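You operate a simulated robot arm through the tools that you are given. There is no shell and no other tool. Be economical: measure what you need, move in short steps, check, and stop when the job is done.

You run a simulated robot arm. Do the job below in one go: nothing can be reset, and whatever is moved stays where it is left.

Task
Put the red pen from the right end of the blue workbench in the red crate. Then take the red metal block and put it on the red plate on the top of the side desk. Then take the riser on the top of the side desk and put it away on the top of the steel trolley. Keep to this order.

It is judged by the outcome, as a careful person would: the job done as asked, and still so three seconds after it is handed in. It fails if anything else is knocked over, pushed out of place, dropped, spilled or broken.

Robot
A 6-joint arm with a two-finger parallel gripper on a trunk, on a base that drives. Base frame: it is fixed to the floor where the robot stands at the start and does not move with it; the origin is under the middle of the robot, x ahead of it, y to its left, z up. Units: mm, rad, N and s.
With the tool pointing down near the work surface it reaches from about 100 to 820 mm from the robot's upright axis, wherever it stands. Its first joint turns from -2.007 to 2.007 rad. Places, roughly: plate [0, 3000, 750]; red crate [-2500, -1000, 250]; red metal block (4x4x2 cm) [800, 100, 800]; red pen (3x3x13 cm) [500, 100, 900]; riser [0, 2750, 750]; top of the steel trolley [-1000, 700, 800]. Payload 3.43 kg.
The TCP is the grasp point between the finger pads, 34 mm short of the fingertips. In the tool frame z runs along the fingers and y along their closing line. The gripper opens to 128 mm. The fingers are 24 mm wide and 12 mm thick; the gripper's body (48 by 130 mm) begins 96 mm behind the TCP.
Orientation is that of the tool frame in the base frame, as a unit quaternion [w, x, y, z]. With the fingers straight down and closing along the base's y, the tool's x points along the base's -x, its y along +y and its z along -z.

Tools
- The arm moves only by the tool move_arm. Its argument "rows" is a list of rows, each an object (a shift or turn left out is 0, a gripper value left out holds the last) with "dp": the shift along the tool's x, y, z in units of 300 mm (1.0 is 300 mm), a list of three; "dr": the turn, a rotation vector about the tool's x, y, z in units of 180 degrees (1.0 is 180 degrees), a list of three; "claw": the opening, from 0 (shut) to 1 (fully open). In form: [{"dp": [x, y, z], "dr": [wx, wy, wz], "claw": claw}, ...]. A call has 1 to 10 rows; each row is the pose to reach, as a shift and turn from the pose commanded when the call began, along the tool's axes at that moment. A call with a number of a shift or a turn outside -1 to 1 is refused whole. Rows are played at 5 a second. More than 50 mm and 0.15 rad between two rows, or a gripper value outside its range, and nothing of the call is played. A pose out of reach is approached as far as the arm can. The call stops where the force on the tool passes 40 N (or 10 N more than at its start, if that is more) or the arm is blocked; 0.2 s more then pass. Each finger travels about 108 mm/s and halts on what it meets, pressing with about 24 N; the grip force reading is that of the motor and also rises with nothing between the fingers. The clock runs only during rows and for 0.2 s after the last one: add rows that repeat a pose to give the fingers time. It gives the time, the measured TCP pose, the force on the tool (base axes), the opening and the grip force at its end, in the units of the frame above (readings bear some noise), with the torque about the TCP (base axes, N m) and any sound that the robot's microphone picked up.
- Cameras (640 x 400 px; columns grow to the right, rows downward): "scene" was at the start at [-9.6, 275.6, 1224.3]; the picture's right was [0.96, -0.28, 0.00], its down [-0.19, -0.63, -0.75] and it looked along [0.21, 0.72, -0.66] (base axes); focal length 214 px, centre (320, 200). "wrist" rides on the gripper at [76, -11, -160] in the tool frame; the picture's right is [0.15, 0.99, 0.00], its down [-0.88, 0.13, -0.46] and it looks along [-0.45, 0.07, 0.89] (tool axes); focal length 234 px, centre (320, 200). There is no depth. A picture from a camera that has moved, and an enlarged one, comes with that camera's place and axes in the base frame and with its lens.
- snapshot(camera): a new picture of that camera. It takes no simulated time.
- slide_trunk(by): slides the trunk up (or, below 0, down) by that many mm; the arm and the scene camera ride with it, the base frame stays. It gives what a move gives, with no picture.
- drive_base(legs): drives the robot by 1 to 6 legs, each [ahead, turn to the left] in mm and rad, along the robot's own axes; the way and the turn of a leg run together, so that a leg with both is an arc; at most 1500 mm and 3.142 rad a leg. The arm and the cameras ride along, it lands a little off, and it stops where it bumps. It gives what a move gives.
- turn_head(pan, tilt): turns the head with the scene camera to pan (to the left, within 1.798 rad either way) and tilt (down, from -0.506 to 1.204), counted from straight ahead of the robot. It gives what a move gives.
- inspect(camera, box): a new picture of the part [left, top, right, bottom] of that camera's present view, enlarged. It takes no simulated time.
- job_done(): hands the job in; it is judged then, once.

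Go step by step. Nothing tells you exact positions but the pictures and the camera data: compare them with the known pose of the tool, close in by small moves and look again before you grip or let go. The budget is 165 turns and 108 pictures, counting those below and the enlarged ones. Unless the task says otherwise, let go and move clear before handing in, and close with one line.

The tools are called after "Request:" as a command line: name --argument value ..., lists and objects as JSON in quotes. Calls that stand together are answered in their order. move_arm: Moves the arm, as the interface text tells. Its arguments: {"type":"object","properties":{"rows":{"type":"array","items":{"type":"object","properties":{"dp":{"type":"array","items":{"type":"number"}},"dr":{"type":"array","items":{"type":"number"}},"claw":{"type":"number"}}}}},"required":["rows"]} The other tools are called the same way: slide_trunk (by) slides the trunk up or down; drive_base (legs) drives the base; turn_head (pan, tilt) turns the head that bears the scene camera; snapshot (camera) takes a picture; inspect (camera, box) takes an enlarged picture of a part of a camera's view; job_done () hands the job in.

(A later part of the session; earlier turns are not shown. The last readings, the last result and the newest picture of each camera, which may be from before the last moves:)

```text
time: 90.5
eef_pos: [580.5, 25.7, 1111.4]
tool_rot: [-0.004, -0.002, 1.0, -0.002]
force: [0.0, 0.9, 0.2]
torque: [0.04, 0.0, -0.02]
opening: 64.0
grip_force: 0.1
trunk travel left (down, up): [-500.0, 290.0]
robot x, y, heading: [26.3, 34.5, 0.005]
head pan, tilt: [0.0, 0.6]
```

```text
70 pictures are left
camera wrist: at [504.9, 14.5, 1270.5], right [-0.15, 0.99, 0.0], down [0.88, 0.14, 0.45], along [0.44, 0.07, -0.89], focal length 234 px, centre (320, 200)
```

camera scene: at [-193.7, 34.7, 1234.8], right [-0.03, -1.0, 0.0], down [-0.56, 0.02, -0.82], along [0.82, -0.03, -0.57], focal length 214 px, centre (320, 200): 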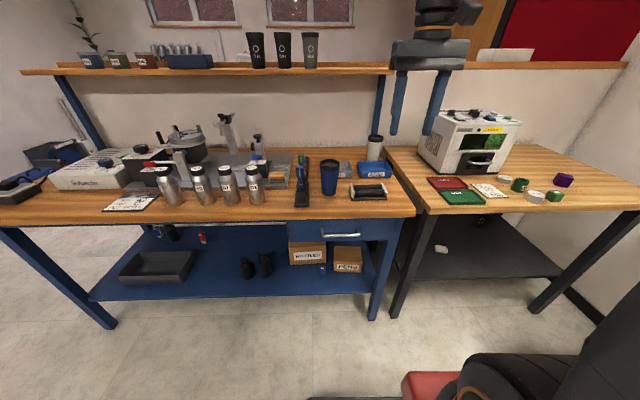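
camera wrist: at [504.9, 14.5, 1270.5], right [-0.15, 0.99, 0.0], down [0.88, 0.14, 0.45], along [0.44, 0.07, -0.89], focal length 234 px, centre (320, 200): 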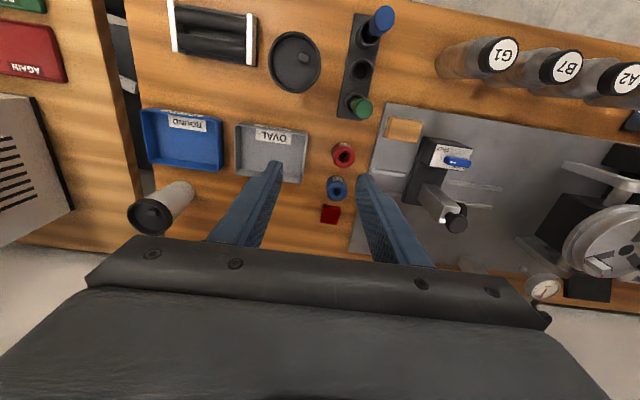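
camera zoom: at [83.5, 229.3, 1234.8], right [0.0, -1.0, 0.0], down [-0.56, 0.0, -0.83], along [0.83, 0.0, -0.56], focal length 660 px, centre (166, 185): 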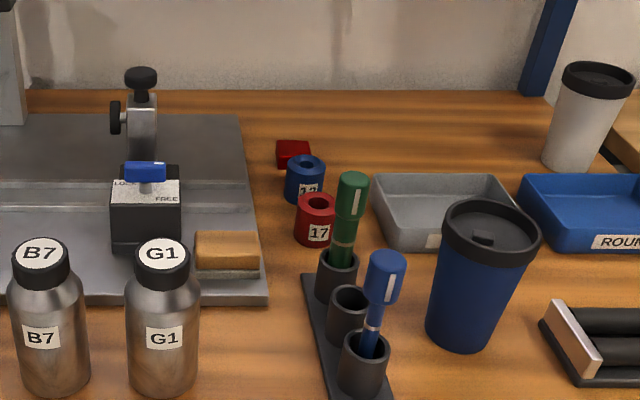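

The red block is near (765, 77) behind the blue bushing. I also need the overhead shelf's front edge for wrist clearance, so I'll raise the trunk a little to triangulate it.

Request:
snapshot --camera "scene"

Request:
slide_trunk --by 200

Request:
snapshot --camera "scene"

Request:
inspect --camera "scene" --box '[300, 140, 440, 270]'

```text
69 pictures are left
camera scene: at [83.5, 229.3, 1234.8], right [0.0, -1.0, 0.0], down [-0.56, 0.0, -0.83], along [0.83, 0.0, -0.56], focal length 214 px, centre (320, 200)
```

scene: 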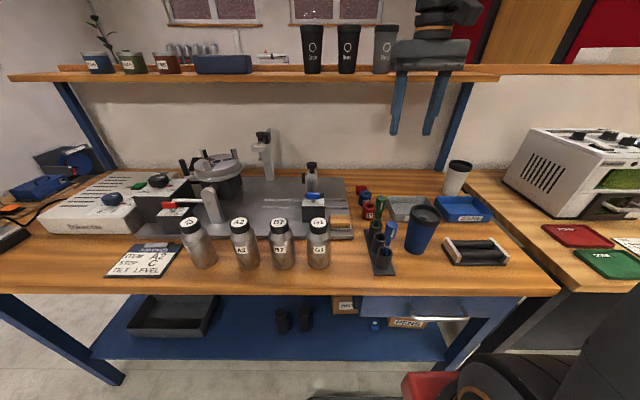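

```text
time: 92.6
eef_pos: [580.2, 25.4, 1311.3]
tool_rot: [-0.004, -0.002, 1.0, -0.001]
force: [-1.4, 0.3, -0.5]
torque: [0.01, -0.02, 0.0]
opening: 63.9
grip_force: 0.2
trunk travel left (down, up): [-700.0, 90.0]
robot x, y, heading: [27.4, 33.7, 0.006]
head pan, tilt: [0.0, 0.6]
```

```text
68 pictures are left
camera scene: at [27.9, 229.1, 1434.8], right [0.0, -1.0, 0.0], down [-0.56, 0.0, -0.83], along [0.83, 0.0, -0.56], focal length 214 px, centre (320, 200)
```

scene: 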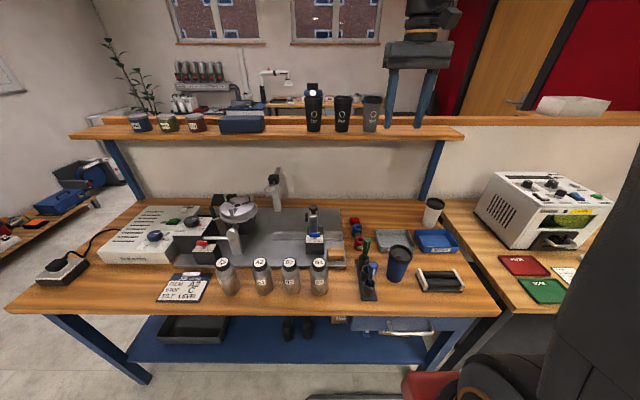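

```text
3.08 times, centred on (370, 205) of scene
camera zoom: at [27.9, 229.1, 1434.8], right [0.0, -1.0, 0.0], down [-0.56, 0.0, -0.83], along [0.83, 0.0, -0.56], focal length 660 px, centre (166, 185)
```

zoom: 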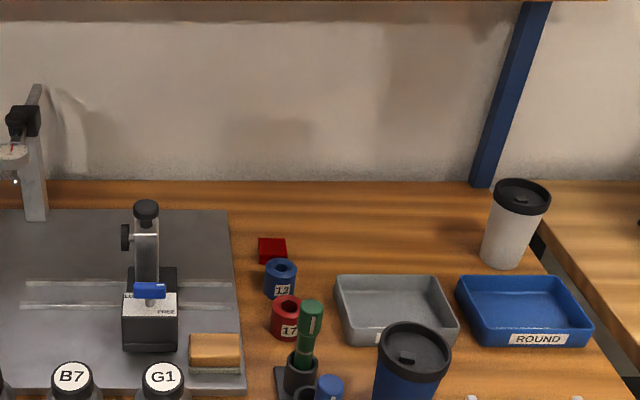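

The shelf's front edge is at x ≈ 860, z ≈ 1162, and the block is centred near (788, 72) with its top at z ≈ 816. I'll lower the trunk back and approach with the tool tilted 15° so the wrist stays clear of the shelf.

Request:
slide_trunk --by -200

Request:
move_arm --rows '[{"dp": [-0.1, 0.026, 0.07], "dr": [0, -0.0278, 0], "claw": 0.5}, {"dp": [-0.2, 0.052, 0.15], "dr": [0, -0.0556, 0]}, {"dp": [-0.3, 0.078, 0.25], "dr": [0, -0.0833, 0]}, {"dp": [-0.4, 0.104, 0.35], "dr": [0, -0.0833, 0]}, {"dp": [-0.5, 0.131, 0.45], "dr": [0, -0.0833, 0]}, {"dp": [-0.6, 0.157, 0.55], "dr": [0, -0.0833, 0]}, {"dp": [-0.6, 0.157, 0.55], "dr": [0, -0.0833, 0]}]'

Request:
inspect --camera "wrist" --box '[220, 120, 420, 260]'

Request:
snapshot --camera "scene"

```text
time: 94.8
eef_pos: [580.5, 24.8, 1110.4]
tool_rot: [-0.004, -0.003, 1.0, -0.002]
force: [-0.2, -0.4, 0.3]
torque: [0.01, -0.02, 0.01]
opening: 63.9
grip_force: 0.1
trunk travel left (down, up): [-500.0, 290.0]
robot x, y, heading: [30.8, 33.0, -0.0]
head pan, tilt: [0.0, 0.6]
```

```text
time: 96.4
eef_pos: [758.1, 72.0, 944.1]
tool_rot: [0.127, -0.002, 0.992, -0.001]
force: [-0.9, -0.2, -0.1]
torque: [0.02, -0.01, -0.03]
opening: 63.8
grip_force: 0.1
trunk travel left (down, up): [-500.0, 290.0]
robot x, y, heading: [29.8, 34.9, 0.004]
head pan, tilt: [0.0, 0.6]
```

```text
2.86 times, centred on (320, 190) of wrist
camera zoom: at [643.8, 60.4, 1078.0], right [-0.15, 0.99, -0.04], down [0.74, 0.14, 0.66], along [0.66, 0.07, -0.75], focal length 669 px, centre (320, 229)
```

zoom: 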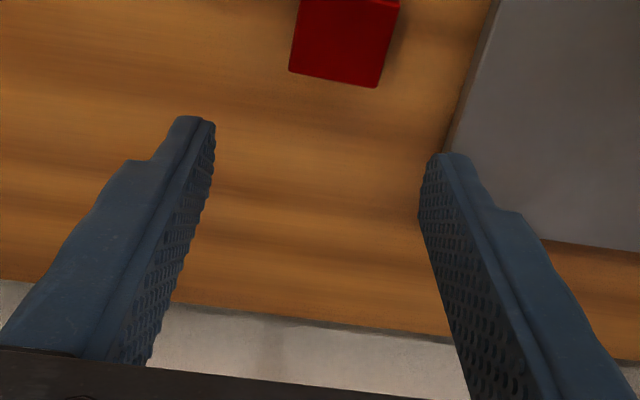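

```text
65 pictures are left
camera scene: at [83.5, 229.4, 1234.8], right [0.0, -1.0, 0.0], down [-0.56, 0.0, -0.83], along [0.83, 0.0, -0.56], focal length 214 px, centre (320, 200)
```

scene: 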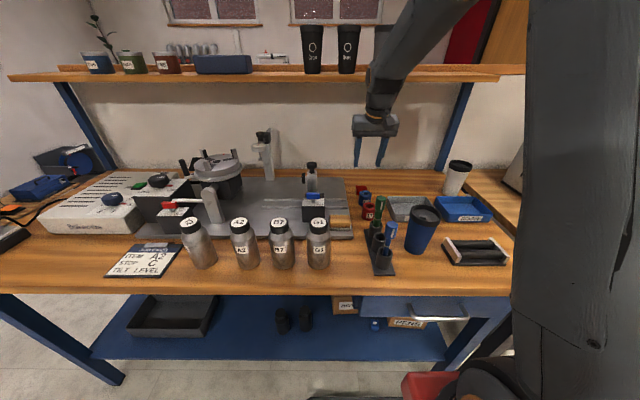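

I'll get the full wrist view to see the block along with the bushing.

Request:
inspect --camera "wrist" --box '[240, 40, 420, 200]'

Request:
inspect --camera "scene" --box '[340, 110, 410, 220]'

```text
2.50 times, centred on (330, 120) of wrist
camera zoom: at [643.8, 60.4, 1078.0], right [-0.15, 0.99, -0.04], down [0.74, 0.14, 0.66], along [0.66, 0.07, -0.75], focal length 585 px, centre (295, 400)
```

zoom: 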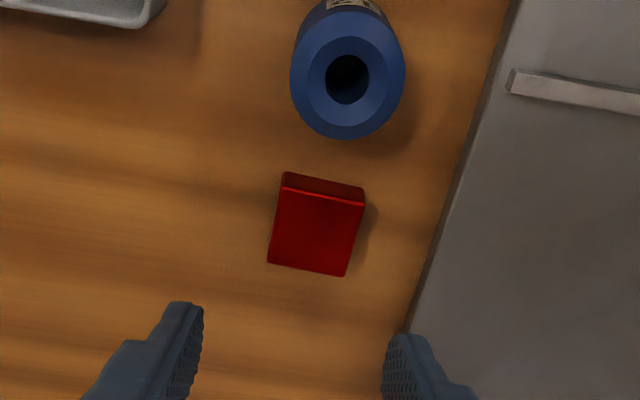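

```text
3.64 times, centred on (375, 165) of scene
camera zoom: at [83.5, 229.4, 1234.8], right [0.0, -1.0, 0.0], down [-0.56, 0.0, -0.83], along [0.83, 0.0, -0.56], focal length 780 px, centre (120, 327)
```

zoom: 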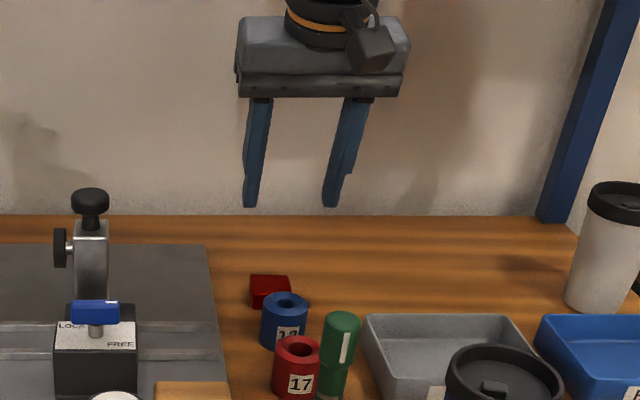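

The wrist view puts the block at (768, 78.5), square to the axes, with the surface plate's edge safely to the left. I'll centre over it and descend most of the way.

Request:
move_arm --rows '[{"dp": [0.0, 0.0217, 0.01]}, {"dp": [0.026, 0.0217, 0.11]}, {"dp": [0.052, 0.0217, 0.21]}, {"dp": [0.068, 0.0217, 0.285]}, {"dp": [0.068, 0.0217, 0.285]}]'

Request:
snapshot --camera "wrist"

Request:
inspect --camera "scene" --box '[340, 110, 410, 220]'

```text
time: 97.6
eef_pos: [759.4, 79.9, 855.9]
tool_rot: [0.128, -0.003, 0.992, -0.001]
force: [-0.6, 0.2, -0.1]
torque: [0.0, 0.0, -0.03]
opening: 63.9
grip_force: 0.0
trunk travel left (down, up): [-500.0, 290.0]
robot x, y, heading: [29.4, 35.4, 0.003]
head pan, tilt: [0.0, 0.6]
```

```text
62 pictures are left
camera wrist: at [644.9, 68.5, 990.1], right [-0.15, 0.99, -0.04], down [0.74, 0.14, 0.66], along [0.66, 0.07, -0.75], focal length 234 px, centre (320, 200)
```

wrist: 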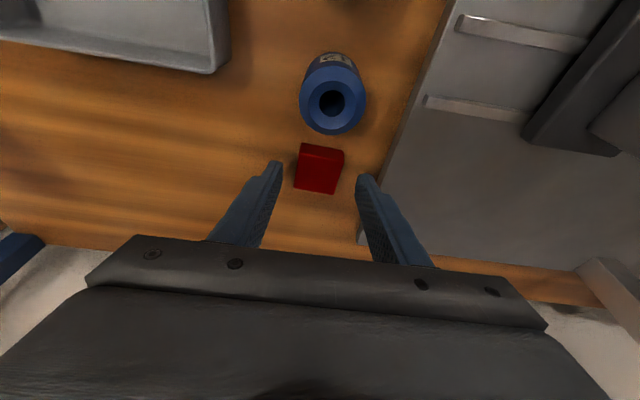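

```text
3.64 times, centred on (375, 165) of scene
camera zoom: at [83.5, 229.4, 1234.8], right [0.0, -1.0, 0.0], down [-0.56, 0.0, -0.83], along [0.83, 0.0, -0.56], focal length 780 px, centre (120, 327)
```

zoom: 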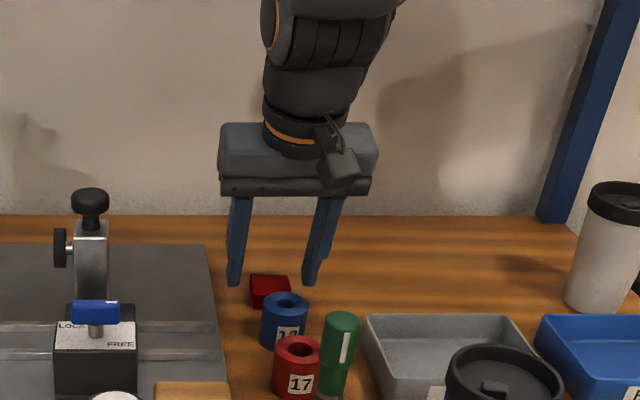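

The block is centred between the fingers. I'll go down the last 17 mm and close gently.

Request:
move_arm --rows '[{"dp": [0.007, 0, 0.027]}, {"dp": [0.0143, 0, 0.055]}, {"dp": [0.0143, 0, 0.055]}]'

Request:
inspect --camera "wrist" --box '[240, 100, 420, 240]'

```text
time: 98.4
eef_pos: [760.5, 78.8, 838.4]
tool_rot: [0.127, -0.003, 0.992, 0.0]
force: [-0.2, -0.3, 0.5]
torque: [-0.01, 0.02, 0.03]
opening: 64.1
grip_force: 0.1
trunk travel left (down, up): [-500.0, 290.0]
robot x, y, heading: [32.4, 35.9, 0.002]
head pan, tilt: [0.0, 0.6]
```

```text
2.86 times, centred on (330, 170) of wrist
camera zoom: at [645.6, 67.9, 973.5], right [-0.15, 0.99, -0.04], down [0.74, 0.14, 0.66], along [0.66, 0.07, -0.75], focal length 669 px, centre (291, 286)
```

zoom: 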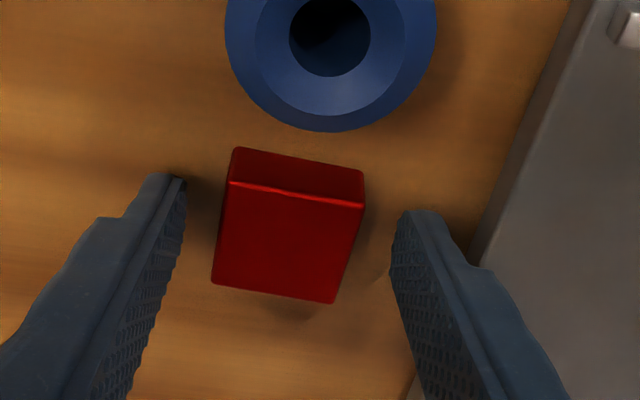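

The fingers flank the block at the right height. Closing, then a slow lift.

Request:
move_arm --rows '[{"claw": 0.3}, {"claw": 0.0}, {"claw": 0.0}, {"claw": 0.0}]'

Request:
move_arm --rows '[{"dp": [-0.015, 0, -0.06], "claw": 0.0}, {"dp": [-0.04, 0, -0.16]}, {"dp": [-0.04, 0, -0.16]}]'

Request:
inspect --camera "wrist" --box '[240, 100, 420, 240]'

```text
time: 99.4
eef_pos: [758.5, 79.4, 838.4]
tool_rot: [0.128, -0.002, 0.992, -0.001]
force: [0.7, -0.2, -0.5]
torque: [0.05, -0.02, -0.02]
opening: 39.6
grip_force: 24.3
trunk travel left (down, up): [-500.0, 290.0]
robot x, y, heading: [29.6, 32.2, 0.006]
head pan, tilt: [0.0, 0.6]
```

```text
time: 100.2
eef_pos: [761.2, 79.7, 888.2]
tool_rot: [0.127, -0.003, 0.992, -0.001]
force: [0.4, -0.4, -1.5]
torque: [0.05, 0.02, 0.02]
opening: 39.3
grip_force: 24.0
trunk travel left (down, up): [-500.0, 290.0]
robot x, y, heading: [34.2, 32.6, 0.01]
head pan, tilt: [0.0, 0.6]
```

```text
2.86 times, centred on (330, 170) of wrist
camera zoom: at [646.4, 68.5, 1022.8], right [-0.15, 0.99, -0.04], down [0.74, 0.14, 0.66], along [0.66, 0.07, -0.75], focal length 669 px, centre (291, 286)
```

zoom: 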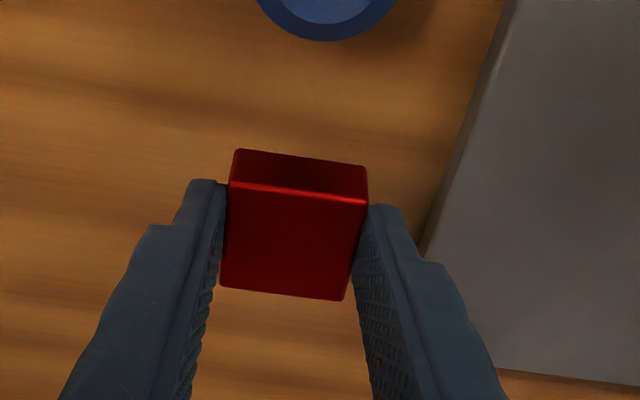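

The block is gripped. I'll raise it and draw it back over the bench front.

Request:
move_arm --rows '[{"dp": [-0.042, 0, -0.161]}, {"dp": [-0.084, 0, -0.323]}, {"dp": [-0.126, 0, -0.484]}, {"dp": [0.02, 0, -0.53]}, {"dp": [0.166, 0, -0.575]}, {"dp": [0.31, 0, -0.62]}, {"dp": [0.455, 0, -0.66]}, {"dp": [0.455, 0, -0.66]}]'

Request:
turn_head --pan 1.4 --tilt 0.5

Request:
snapshot --camera "scene"

```text
refused: row 2 steps farther than a row can; nothing moved
```

```text
time: 101.7
eef_pos: [761.1, 79.3, 887.8]
tool_rot: [0.127, -0.001, 0.992, -0.002]
force: [0.2, 0.1, -1.2]
torque: [-0.02, -0.01, 0.0]
opening: 39.3
grip_force: 24.1
trunk travel left (down, up): [-500.0, 290.0]
robot x, y, heading: [29.5, 33.5, 0.003]
head pan, tilt: [1.4, 0.499]
```

```text
58 pictures are left
camera scene: at [10.4, 318.7, 1243.9], right [0.99, -0.17, 0.0], down [-0.08, -0.47, -0.88], along [0.15, 0.87, -0.48], focal length 214 px, centre (320, 200)
```

scene: 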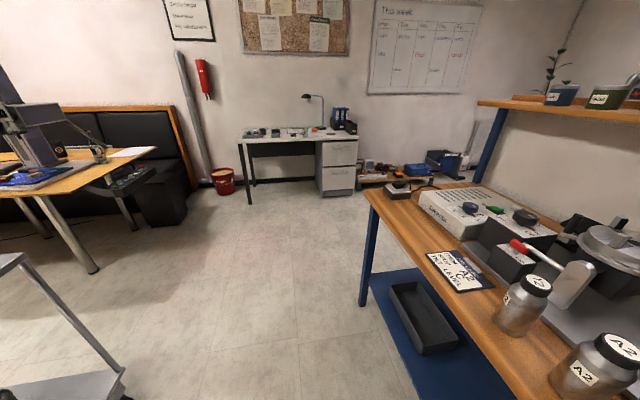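

One step was slightly too long. I'll repeat with smaller steps, then back away from the bench and turn toward the side desk.

Request:
move_arm --rows '[{"dp": [-0.038, 0, -0.145]}, {"dp": [-0.076, 0, -0.29]}, {"dp": [-0.114, 0, -0.435]}, {"dp": [0.02, 0, -0.47]}, {"dp": [0.155, 0, -0.51]}, {"dp": [0.29, 0, -0.55]}, {"dp": [0.42, 0, -0.59]}, {"dp": [0.42, 0, -0.59]}]'

Request:
drive_base --legs '[[-330, 0], [0, 1.566], [1000, 0], [500, 0]]'

Request:
turn_head --pan 0.0 --tilt 0.5

Request:
snapshot --camera "scene"

```text
time: 103.5
eef_pos: [594.0, 78.8, 1030.4]
tool_rot: [0.127, -0.003, 0.992, -0.001]
force: [-0.6, 0.2, -1.0]
torque: [0.02, -0.01, 0.04]
opening: 39.5
grip_force: 23.5
trunk travel left (down, up): [-500.0, 290.0]
robot x, y, heading: [28.9, 36.9, 0.002]
head pan, tilt: [1.4, 0.499]
```

```text
time: 116.9
eef_pos: [-411.3, 2100.6, 1030.2]
tool_rot: [-0.09, 0.715, -0.688, -0.09]
force: [-0.4, 0.1, -1.1]
torque: [-0.02, 0.02, 0.04]
opening: 39.3
grip_force: 24.0
trunk travel left (down, up): [-500.0, 290.0]
robot x, y, heading: [-351.0, 1536.7, 1.606]
head pan, tilt: [1.4, 0.499]
```

```text
time: 118.5
eef_pos: [-410.3, 2100.0, 1031.5]
tool_rot: [-0.09, 0.715, -0.687, -0.091]
force: [-0.7, 0.2, -1.0]
torque: [-0.03, 0.0, -0.03]
opening: 39.4
grip_force: 24.4
trunk travel left (down, up): [-500.0, 290.0]
robot x, y, heading: [-346.7, 1539.5, 1.607]
head pan, tilt: [0.0, 0.499]
```

```text
57 pictures are left
camera scene: at [-544.5, 1588.0, 1243.9], right [1.0, 0.04, 0.0], down [0.02, -0.48, -0.88], along [-0.03, 0.88, -0.48], focal length 214 px, centre (320, 200)
```

scene: 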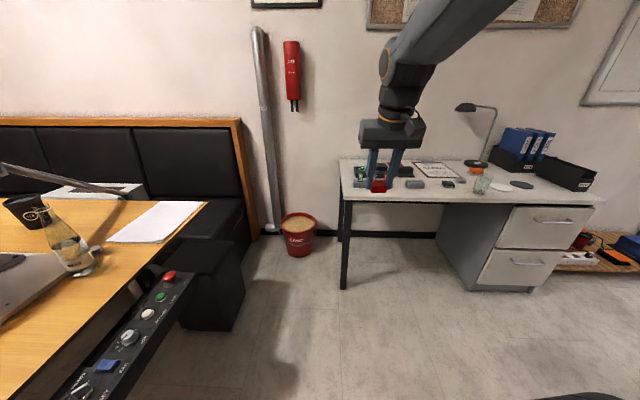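

The desk is ahead to the right. I'll zoom in on its top.

Request:
inspect --camera "scene" --box '[330, 140, 610, 220]'

```text
2.29 times, centred on (470, 180) of scene
camera zoom: at [-544.5, 1588.0, 1243.9], right [1.0, 0.04, 0.0], down [0.02, -0.48, -0.88], along [-0.03, 0.88, -0.48], focal length 490 px, centre (-23, 246)
```

zoom: 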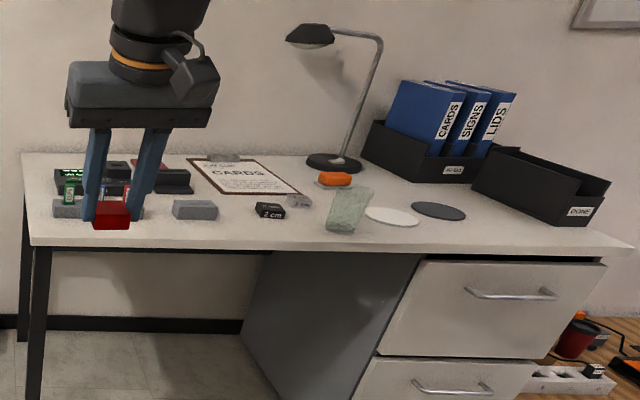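

The desk's front edge is at y ≈ 2500, with x from -460 to 810. The red plate looks to be at the back behind my hand, with the riser probably in front. I'll move closer and centre at x ≈ -60.

Request:
drive_base --legs '[[0, -0.591], [520, 0], [0, 0.555]]'

Request:
snapshot --camera "scene"

Request:
snapshot --camera "wrist"

```text
time: 124.7
eef_pos: [-108.8, 2548.0, 1031.0]
tool_rot: [0.092, -0.699, 0.703, 0.089]
force: [-0.1, -0.5, -1.4]
torque: [-0.03, 0.02, 0.01]
opening: 39.4
grip_force: 23.8
trunk travel left (down, up): [-500.0, 290.0]
robot x, y, heading: [-67.0, 1983.9, 1.566]
head pan, tilt: [0.0, 0.499]
```

```text
55 pictures are left
camera scene: at [-263.7, 2040.2, 1243.9], right [1.0, 0.0, 0.0], down [0.0, -0.48, -0.88], along [0.0, 0.88, -0.48], focal length 214 px, centre (320, 200)
```

scene: 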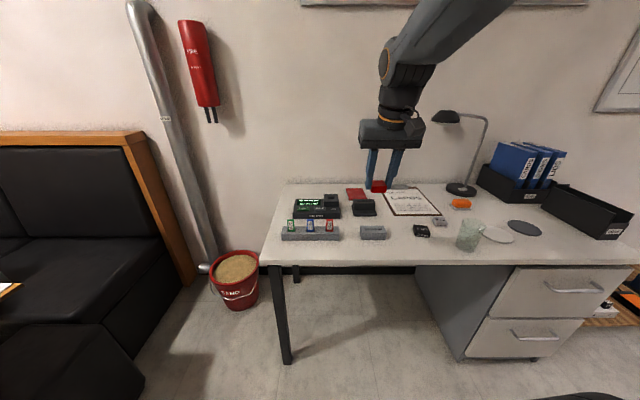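

```text
54 pictures are left
camera wrist: at [-99.7, 2433.7, 1166.1], right [-0.99, -0.14, -0.04], down [-0.13, 0.74, 0.66], along [-0.06, 0.66, -0.75], focal length 234 px, centre (320, 200)
```

wrist: 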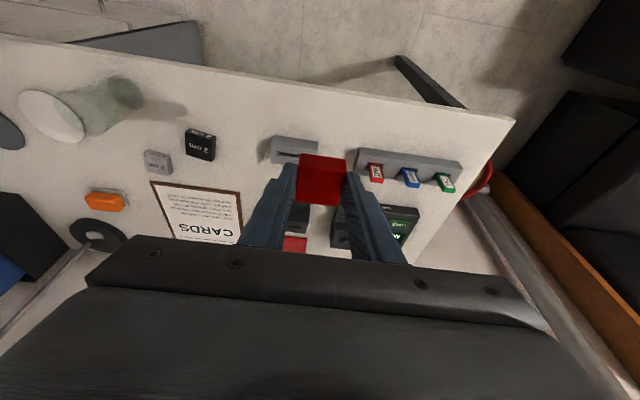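

Request:
inspect --camera "scene" --box '[270, 170, 450, 260]'

Request:
inspect --camera "wrist" --box '[230, 120, 470, 270]'

```text
3.56 times, centred on (360, 215) of scene
camera zoom: at [-263.7, 2040.2, 1243.9], right [1.0, 0.0, 0.0], down [0.0, -0.48, -0.88], along [0.0, 0.88, -0.48], focal length 763 px, centre (178, 147)
```

zoom: 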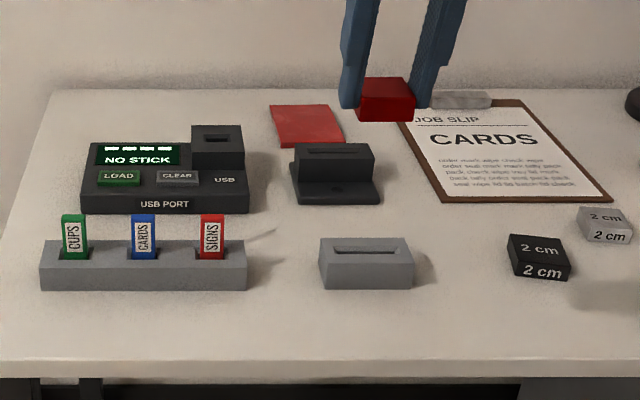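

```text
2.67 times, centred on (350, 195) of wrist
camera zoom: at [-99.7, 2433.7, 1166.1], right [-0.99, -0.14, -0.04], down [-0.13, 0.74, 0.66], along [-0.06, 0.66, -0.75], focal length 624 px, centre (240, 213)
```

zoom: 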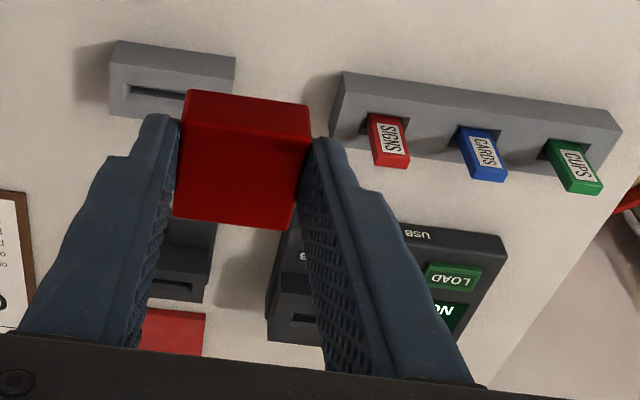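

The red plate lies flat at about (-81, 3003), behind a black stand. I'll drive forward 240 mm to bring it within reach.

Request:
drive_base --legs '[[240, 0]]'

Request:
snapshot --camera "wrist"

Request:
turn_head --pan 0.0 --tilt 0.75

Request:
inspect --camera "scene" --box '[240, 80, 460, 260]'

```text
time: 126.5
eef_pos: [-109.9, 2784.6, 1031.0]
tool_rot: [0.091, -0.701, 0.701, 0.089]
force: [0.3, -0.4, -0.1]
torque: [-0.02, 0.0, -0.02]
opening: 39.2
grip_force: 23.9
trunk travel left (down, up): [-500.0, 290.0]
robot x, y, heading: [-66.6, 2219.2, 1.574]
head pan, tilt: [0.0, 0.499]
```

```text
51 pictures are left
camera wrist: at [-100.6, 2671.7, 1166.1], right [-0.99, -0.14, -0.04], down [-0.13, 0.74, 0.66], along [-0.06, 0.66, -0.75], focal length 234 px, centre (320, 200)
```

wrist: 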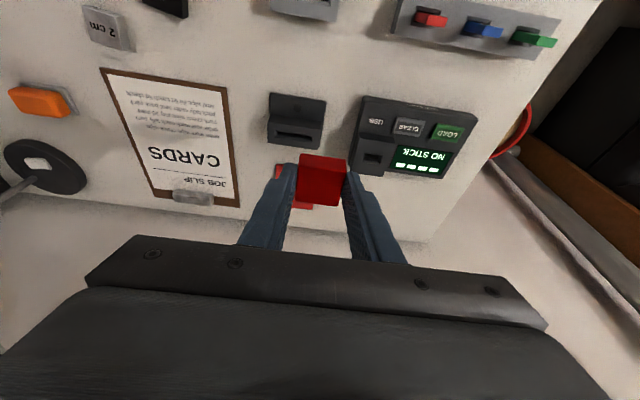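

```text
time: 127.2
eef_pos: [-110.7, 2784.8, 1031.4]
tool_rot: [-0.09, 0.702, -0.701, -0.089]
force: [-0.7, 0.0, -0.2]
torque: [-0.03, 0.01, 0.02]
opening: 39.5
grip_force: 23.8
trunk travel left (down, up): [-500.0, 290.0]
robot x, y, heading: [-69.8, 2221.9, 1.57]
head pan, tilt: [0.0, 0.75]
```

```text
2.22 times, centred on (350, 170) of scene
camera zoom: at [-263.4, 2269.6, 1222.0], right [1.0, 0.0, 0.0], down [0.0, -0.68, -0.73], along [0.0, 0.73, -0.68], focal length 477 px, centre (253, 267)
```

zoom: 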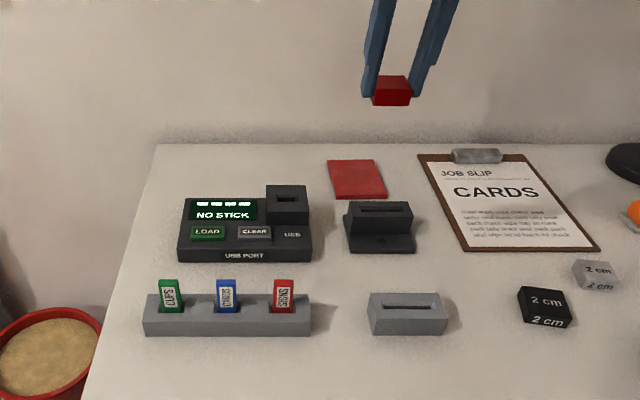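

The plate measures about 90×125 mm, centred near (-76, 3009). I'll move the block above it at z ≈ 880 and check.

Request:
move_arm --rows '[{"dp": [-0.095, -0.019, 0.11]}, {"dp": [-0.19, -0.038, 0.222]}, {"dp": [-0.285, -0.057, 0.333]}, {"dp": [-0.38, -0.075, 0.443]}, {"dp": [-0.476, -0.094, 0.554]}, {"dp": [-0.571, -0.113, 0.665]}, {"dp": [-0.571, -0.113, 0.665]}]'

Request:
snapshot --camera "wrist"

Request:
inspect --camera "scene" --box '[290, 80, 430, 220]'

```text
time: 128.8
eef_pos: [-75.0, 3001.0, 879.9]
tool_rot: [0.092, -0.701, 0.702, 0.089]
force: [0.3, -0.5, -0.5]
torque: [-0.01, 0.05, -0.01]
opening: 39.3
grip_force: 23.5
trunk travel left (down, up): [-500.0, 290.0]
robot x, y, heading: [-69.8, 2217.6, 1.567]
head pan, tilt: [0.0, 0.75]
```

```text
49 pictures are left
camera wrist: at [-64.6, 2887.6, 1015.1], right [-0.99, -0.14, -0.04], down [-0.13, 0.74, 0.66], along [-0.06, 0.66, -0.75], focal length 234 px, centre (320, 200)
```

wrist: 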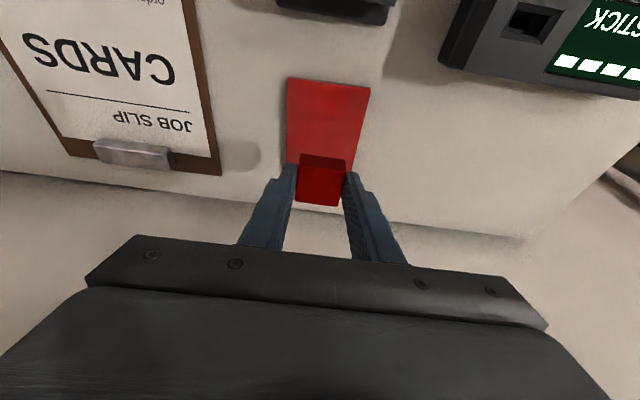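

```text
2.86 times, centred on (360, 150) of scene
camera zoom: at [-263.4, 2269.6, 1222.0], right [1.0, 0.0, 0.0], down [0.0, -0.68, -0.73], along [0.0, 0.73, -0.68], focal length 613 px, centre (206, 343)
```

zoom: 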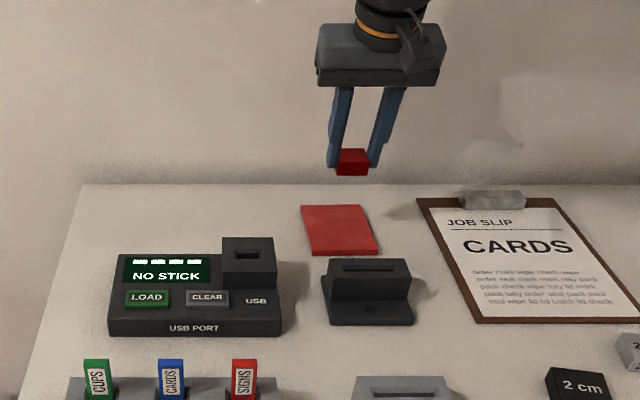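

The plate's extents are about x -116..-32 and y 2959..3088, so I'm nearly centred. I'll lower toward it.

Request:
move_arm --rows '[{"dp": [0.0, 0, 0.09]}, {"dp": [0.02, 0, 0.18]}, {"dp": [0.038, 0, 0.266]}, {"dp": [0.038, 0, 0.266]}]'

Request:
snapshot --camera "wrist"

Request:
inspect --camera "scene" --box '[320, 100, 400, 200]'

```text
time: 129.8
eef_pos: [-75.6, 3010.8, 801.0]
tool_rot: [0.092, -0.701, 0.702, 0.088]
force: [0.4, -0.2, -1.0]
torque: [-0.01, -0.02, 0.02]
opening: 39.4
grip_force: 24.5
trunk travel left (down, up): [-500.0, 290.0]
robot x, y, heading: [-70.0, 2217.3, 1.571]
head pan, tilt: [0.0, 0.75]
```

```text
47 pictures are left
camera wrist: at [-65.3, 2897.1, 935.8], right [-0.99, -0.14, -0.04], down [-0.13, 0.74, 0.66], along [-0.06, 0.66, -0.75], focal length 234 px, centre (320, 200)
```

wrist: 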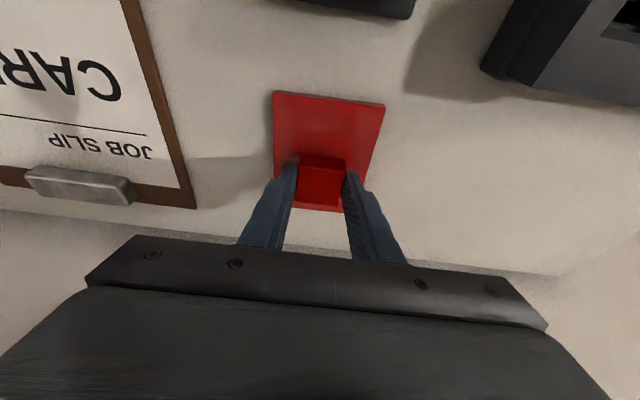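

```text
4.00 times, centred on (360, 150) of scene
camera zoom: at [-263.4, 2269.6, 1222.0], right [1.0, 0.0, 0.0], down [0.0, -0.68, -0.73], along [0.0, 0.73, -0.68], focal length 858 px, centre (160, 400)
```

zoom: 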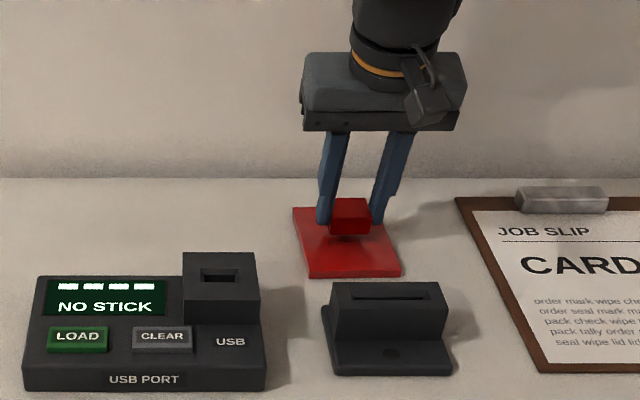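

The block is centred on the plate. I'll ease down until there's contact.

Request:
move_arm --rows '[{"dp": [0.0034, 0, 0.0129]}, {"dp": [0.0059, 0, 0.0226]}, {"dp": [0.0076, 0, 0.029]}, {"dp": [0.0076, 0, 0.029]}]'

Request:
inspect --camera "scene" --box '[330, 120, 390, 180]'

```text
time: 130.8
eef_pos: [-77.4, 3009.8, 792.9]
tool_rot: [0.091, -0.701, 0.702, 0.089]
force: [-0.5, -0.4, -1.3]
torque: [0.01, -0.01, 0.03]
opening: 39.2
grip_force: 24.2
trunk travel left (down, up): [-500.0, 290.0]
robot x, y, heading: [-68.0, 2222.4, 1.571]
head pan, tilt: [0.0, 0.75]
```

```text
6.67 times, centred on (360, 150) of scene
camera zoom: at [-263.4, 2269.7, 1221.9], right [1.0, 0.0, 0.0], down [0.0, -0.68, -0.73], along [0.0, 0.73, -0.68], focal length 1430 px, centre (53, 533)
```

zoom: 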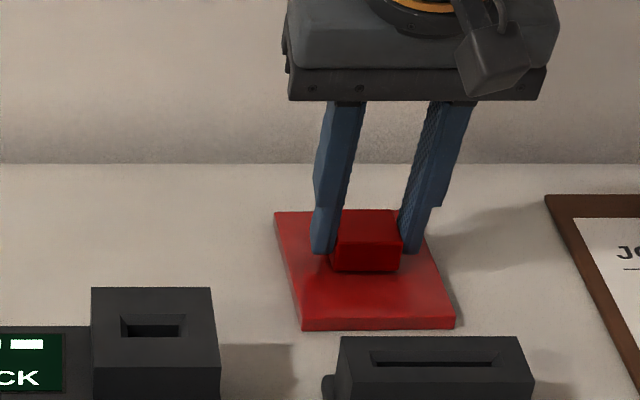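

The block is almost touching the plate. I'll take smaller steps until the force rises.

Request:
move_arm --rows '[{"dp": [0.0017, 0, 0.0065]}, {"dp": [0.0017, 0, 0.0065]}]'

Request:
move_arm --rows '[{"dp": [0.0017, 0, 0.0065]}, {"dp": [0.0017, 0, 0.0065]}]'

Request:
inspect --camera "scene" --box '[330, 120, 390, 180]'

```text
time: 131.4
eef_pos: [-76.3, 3009.9, 790.4]
tool_rot: [0.091, -0.701, 0.702, 0.089]
force: [-0.1, 1.2, -0.4]
torque: [0.0, 0.02, 0.01]
opening: 39.4
grip_force: 23.9
trunk travel left (down, up): [-500.0, 290.0]
robot x, y, heading: [-67.9, 2220.3, 1.572]
head pan, tilt: [0.0, 0.75]
```

```text
time: 132.0
eef_pos: [-76.7, 3009.8, 790.1]
tool_rot: [-0.091, 0.701, -0.701, -0.089]
force: [0.1, -0.4, -0.2]
torque: [-0.02, 0.04, -0.03]
opening: 39.2
grip_force: 23.8
trunk travel left (down, up): [-500.0, 290.0]
robot x, y, heading: [-65.7, 2219.0, 1.569]
head pan, tilt: [0.0, 0.75]
```

```text
6.67 times, centred on (360, 150) of scene
camera zoom: at [-263.4, 2269.7, 1221.9], right [1.0, 0.0, 0.0], down [0.0, -0.68, -0.73], along [0.0, 0.73, -0.68], focal length 1430 px, centre (53, 533)
```

zoom: 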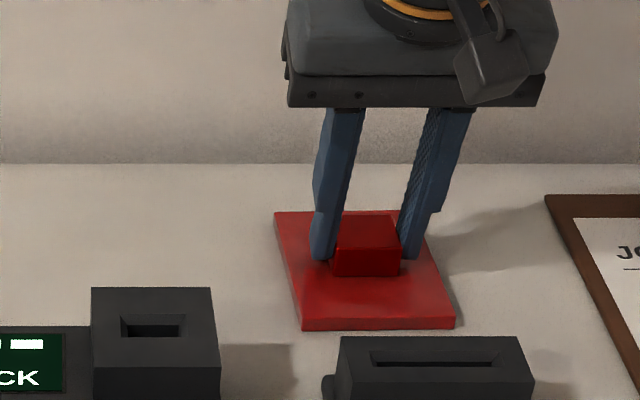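

The weight reading has dropped, which suggests contact. One more small step to confirm.

Request:
move_arm --rows '[{"dp": [0.0017, 0, 0.0065]}, {"dp": [0.0017, 0, 0.0065]}]'

```text
time: 132.6
eef_pos: [-76.9, 3009.9, 788.2]
tool_rot: [-0.092, 0.701, -0.701, -0.09]
force: [-1.3, -2.3, 13.1]
torque: [-0.05, 0.11, 0.03]
opening: 39.4
grip_force: 24.0
trunk travel left (down, up): [-500.0, 290.0]
robot x, y, heading: [-67.9, 2222.5, 1.569]
head pan, tilt: [0.0, 0.75]
```

Contact at 13 N. I'll back off 1 mm, release, and withdraw upward along the fingers.

Request:
move_arm --rows '[{"dp": [-0.0008, 0, -0.0032], "claw": 0.0}, {"dp": [-0.0008, 0, -0.0032], "claw": 0.4}, {"dp": [-0.0008, 0, -0.0032], "claw": 0.5}, {"dp": [-0.0008, 0, -0.0032], "claw": 0.5}]'

Request:
move_arm --rows '[{"dp": [0, 0, -0.08], "claw": 0.5}, {"dp": [0, 0, -0.2]}, {"dp": [0, 0, -0.35]}, {"dp": [0, 0, -0.5]}, {"dp": [0.1, 0, -0.6]}, {"dp": [0.2, 0, -0.7]}, {"dp": [0.2, 0, -0.7]}]'

Request:
inspect --camera "scene" --box '[300, 110, 440, 260]'

Request:
snapshot --camera "wrist"

```text
time: 133.6
eef_pos: [-75.6, 3009.0, 787.1]
tool_rot: [-0.091, 0.701, -0.701, -0.089]
force: [0.5, -0.5, 0.2]
torque: [0.0, -0.02, -0.01]
opening: 63.9
grip_force: 0.2
trunk travel left (down, up): [-500.0, 290.0]
robot x, y, heading: [-66.1, 2217.9, 1.57]
head pan, tilt: [0.0, 0.75]
```

```text
time: 135.2
eef_pos: [-78.1, 2898.4, 976.9]
tool_rot: [0.092, -0.701, 0.701, 0.089]
force: [0.1, 0.9, 0.0]
torque: [0.01, 0.0, 0.0]
opening: 63.9
grip_force: 0.0
trunk travel left (down, up): [-500.0, 290.0]
robot x, y, heading: [-69.8, 2221.1, 1.572]
head pan, tilt: [0.0, 0.75]
```

```text
2.67 times, centred on (370, 185) of scene
camera zoom: at [-263.4, 2269.7, 1221.9], right [1.0, 0.0, 0.0], down [0.0, -0.68, -0.73], along [0.0, 0.73, -0.68], focal length 572 px, centre (187, 240)
```

zoom: 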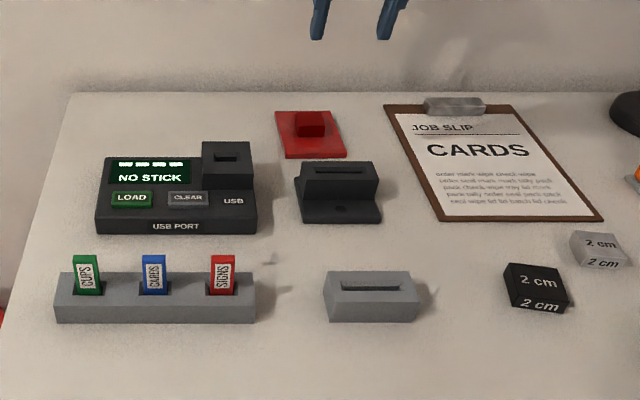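

```text
42 pictures are left
camera wrist: at [-67.8, 2785.2, 1112.6], right [-0.99, -0.14, -0.04], down [-0.13, 0.74, 0.66], along [-0.06, 0.66, -0.75], focal length 234 px, centre (320, 200)
```

wrist: 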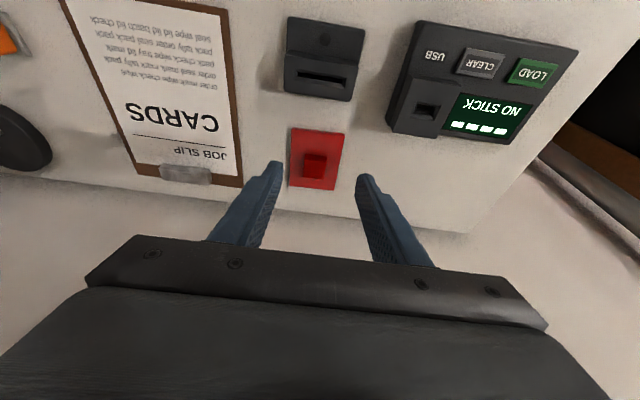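

The red block rests on the red plate. Next is the riser: there are two candidates, the grey slotted block and the black stepped stand, so I'll look at both closely.

Request:
inspect --camera "scene" --box '[360, 160, 420, 230]'

Request:
move_arm --rows '[{"dp": [0.13, 0, -0.03]}, {"dp": [0.26, 0, -0.06]}, {"dp": [0.39, 0, -0.09]}, {"dp": [0.52, 0, -0.12]}, {"dp": [0.52, 0, -0.12]}]'

Request:
snapshot --camera "wrist"

```text
5.71 times, centred on (390, 195) of scene
camera zoom: at [-263.4, 2269.7, 1221.9], right [1.0, 0.0, 0.0], down [0.0, -0.68, -0.73], along [0.0, 0.73, -0.68], focal length 1226 px, centre (-80, 229)
```

zoom: 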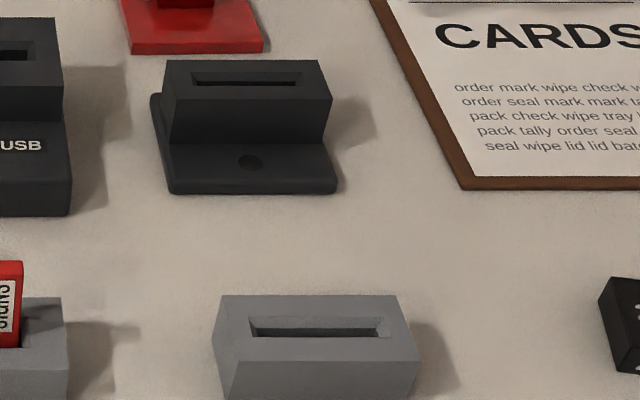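

```text
time: 136.4
eef_pos: [-78.5, 2737.3, 973.1]
tool_rot: [-0.091, 0.701, -0.701, -0.089]
force: [0.2, -0.2, -0.6]
torque: [0.0, 0.01, -0.03]
opening: 64.0
grip_force: 0.0
trunk travel left (down, up): [-500.0, 290.0]
robot x, y, heading: [-67.0, 2218.1, 1.575]
head pan, tilt: [0.0, 0.75]
```

```text
40 pictures are left
camera wrist: at [-68.1, 2623.3, 1106.2], right [-0.99, -0.14, -0.04], down [-0.13, 0.74, 0.66], along [-0.06, 0.66, -0.75], focal length 234 px, centre (320, 200)
```

wrist: 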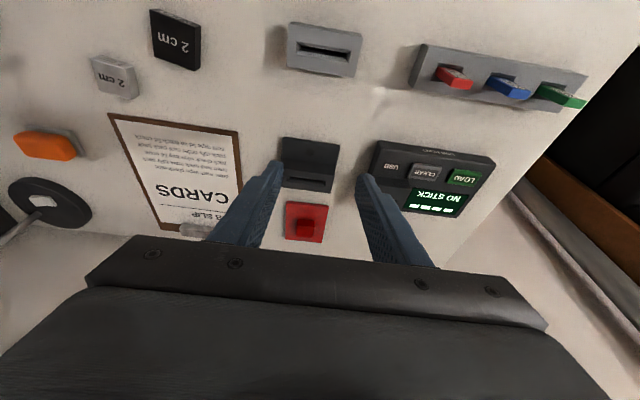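

I'll zoom in on the remaining small blocks labelled "2 cm" as well, before deciding which object is the riser.

Request:
inspect --camera "scene" --box '[410, 160, 510, 230]'

Request:
inspect --camera "wrist" --box '[80, 0, 240, 110]'

Request:
inspect --camera "wrist" --box '[250, 0, 390, 200]'

```text
5.71 times, centred on (460, 195) of scene
camera zoom: at [-263.4, 2269.7, 1221.9], right [1.0, 0.0, 0.0], down [0.0, -0.68, -0.73], along [0.0, 0.73, -0.68], focal length 1226 px, centre (-480, 229)
```

zoom: 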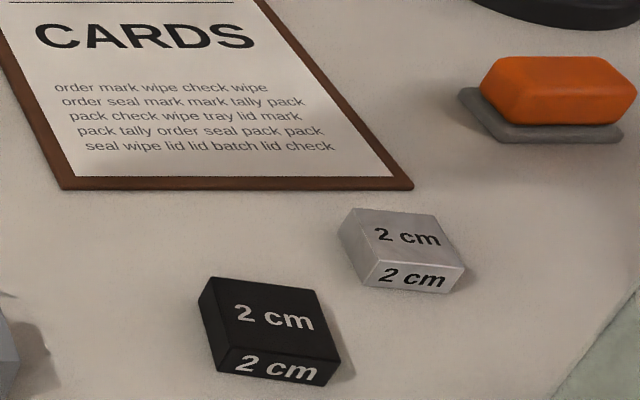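

```text
3.64 times, centred on (160, 55) of wrist
camera zoom: at [-68.1, 2623.3, 1106.2], right [-0.99, -0.14, -0.04], down [-0.13, 0.74, 0.66], along [-0.06, 0.66, -0.75], focal length 852 px, centre (902, 727)
```

zoom: 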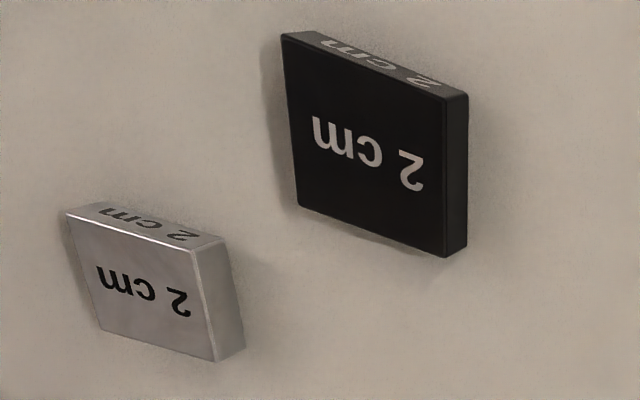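

```text
2.00 times, centred on (320, 100) of wrist
camera zoom: at [-68.1, 2623.3, 1106.2], right [-0.99, -0.14, -0.04], down [-0.13, 0.74, 0.66], along [-0.06, 0.66, -0.75], focal length 468 px, centre (320, 400)
```

zoom: 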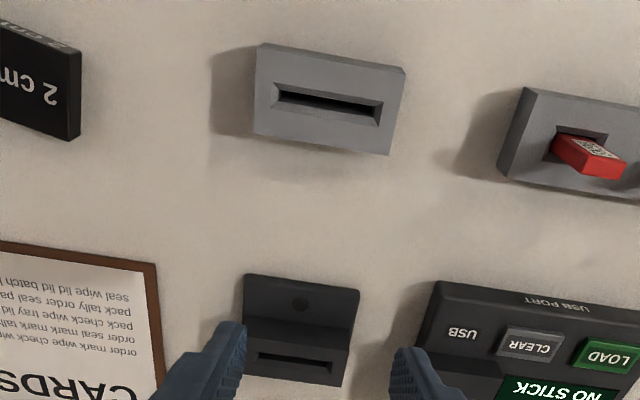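

I see several candidates: two slotted holders and the "2 cm" blocks. I'll look at the neighbouring machine table and the trolley for context on what counts as a riser.

Request:
turn_head --pan 1.5 --tilt 0.4

Request:
snapshot --camera "scene"

Request:
turn_head --pan 1.79 --tilt 0.4

Request:
inspect --camera "scene" --box '[0, 80, 640, 400]'

```text
time: 138.0
eef_pos: [-77.6, 2737.6, 971.0]
tool_rot: [0.091, -0.701, 0.702, 0.089]
force: [0.9, 0.0, 0.0]
torque: [0.01, 0.01, 0.01]
opening: 64.2
grip_force: 0.0
trunk travel left (down, up): [-500.0, 290.0]
robot x, y, heading: [-64.4, 2218.3, 1.571]
head pan, tilt: [1.499, 0.4]
```

```text
36 pictures are left
camera scene: at [-355.8, 2193.4, 1253.0], right [0.07, 1.0, 0.0], down [0.39, -0.03, -0.92], along [-0.92, 0.07, -0.39], focal length 214 px, centre (320, 200)
```

scene: 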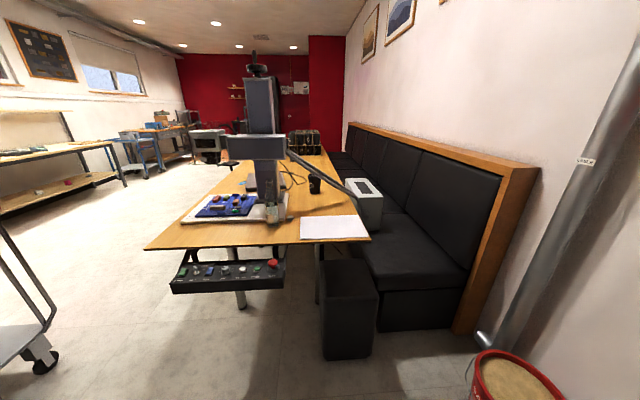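

```text
time: 138.8
eef_pos: [-77.7, 2736.6, 970.9]
tool_rot: [-0.092, 0.702, -0.701, -0.088]
force: [0.3, 0.5, 0.3]
torque: [0.0, 0.01, 0.01]
opening: 63.8
grip_force: 0.0
trunk travel left (down, up): [-500.0, 290.0]
robot x, y, heading: [-71.1, 2216.6, 1.573]
head pan, tilt: [1.791, 0.4]
```

```text
1.00 times, centred on (320, 240) of scene (not enlarged: the box is as wide or as high as the picture)
camera zoom: at [-353.8, 2166.6, 1253.0], right [-0.22, 0.98, 0.0], down [0.38, 0.08, -0.92], along [-0.9, -0.2, -0.39], focal length 214 px, centre (320, 160)
```

zoom: 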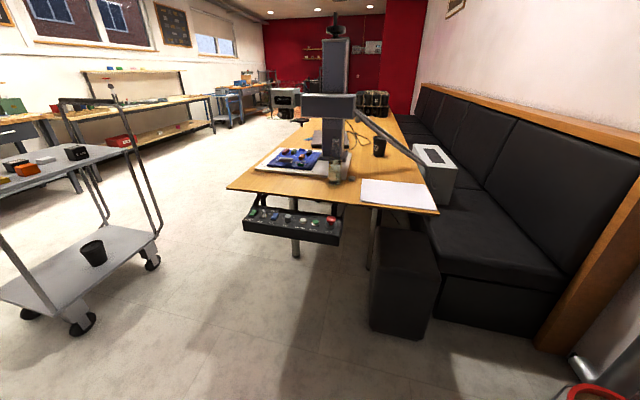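

Request:
inspect --camera "scene" --box '[230, 180, 350, 290]'

Request:
inspect --camera "scene" --box '[0, 200, 140, 300]'

```text
3.64 times, centred on (290, 235) of scene
camera zoom: at [-353.8, 2166.6, 1253.0], right [-0.22, 0.98, 0.0], down [0.38, 0.08, -0.92], along [-0.9, -0.2, -0.39], focal length 780 px, centre (429, 73)
```

zoom: 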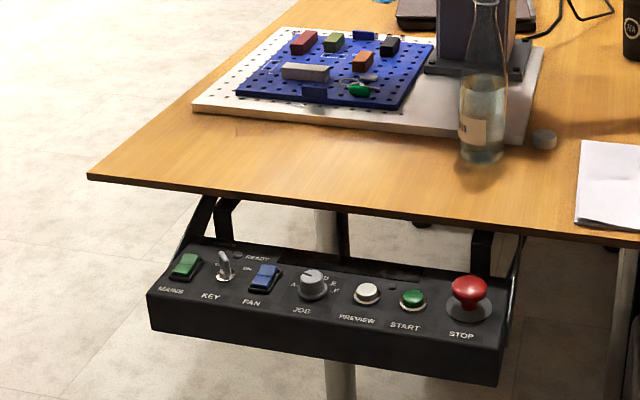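

```text
4.00 times, centred on (70, 250) of scene
camera zoom: at [-353.8, 2166.6, 1253.0], right [-0.22, 0.98, 0.0], down [0.38, 0.08, -0.92], along [-0.9, -0.2, -0.39], focal length 858 px, centre (1320, 0)
```

zoom: 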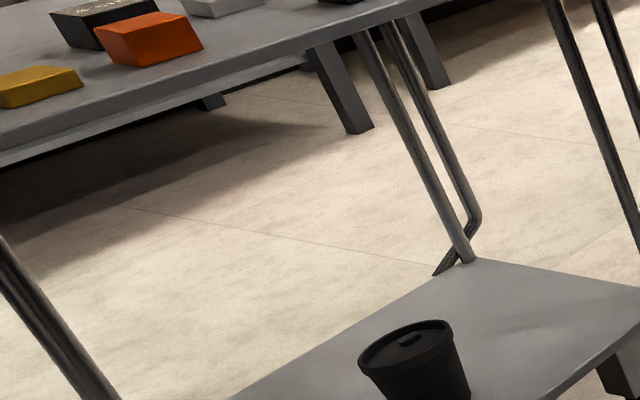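

A black block with a height label is also on the trolley. I'll zoom in there.

Request:
inspect --camera "scene" --box '[0, 170, 110, 240]'

```text
5.71 times, centred on (55, 205) of scene
camera zoom: at [-353.8, 2166.6, 1253.0], right [-0.22, 0.98, 0.0], down [0.38, 0.08, -0.92], along [-0.9, -0.2, -0.39], focal length 1226 px, centre (1834, 171)
```

zoom: 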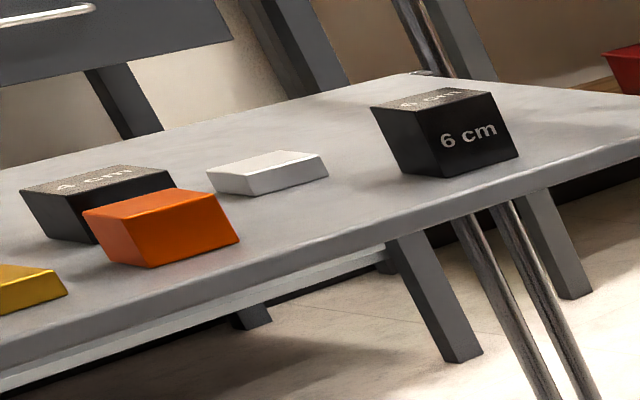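

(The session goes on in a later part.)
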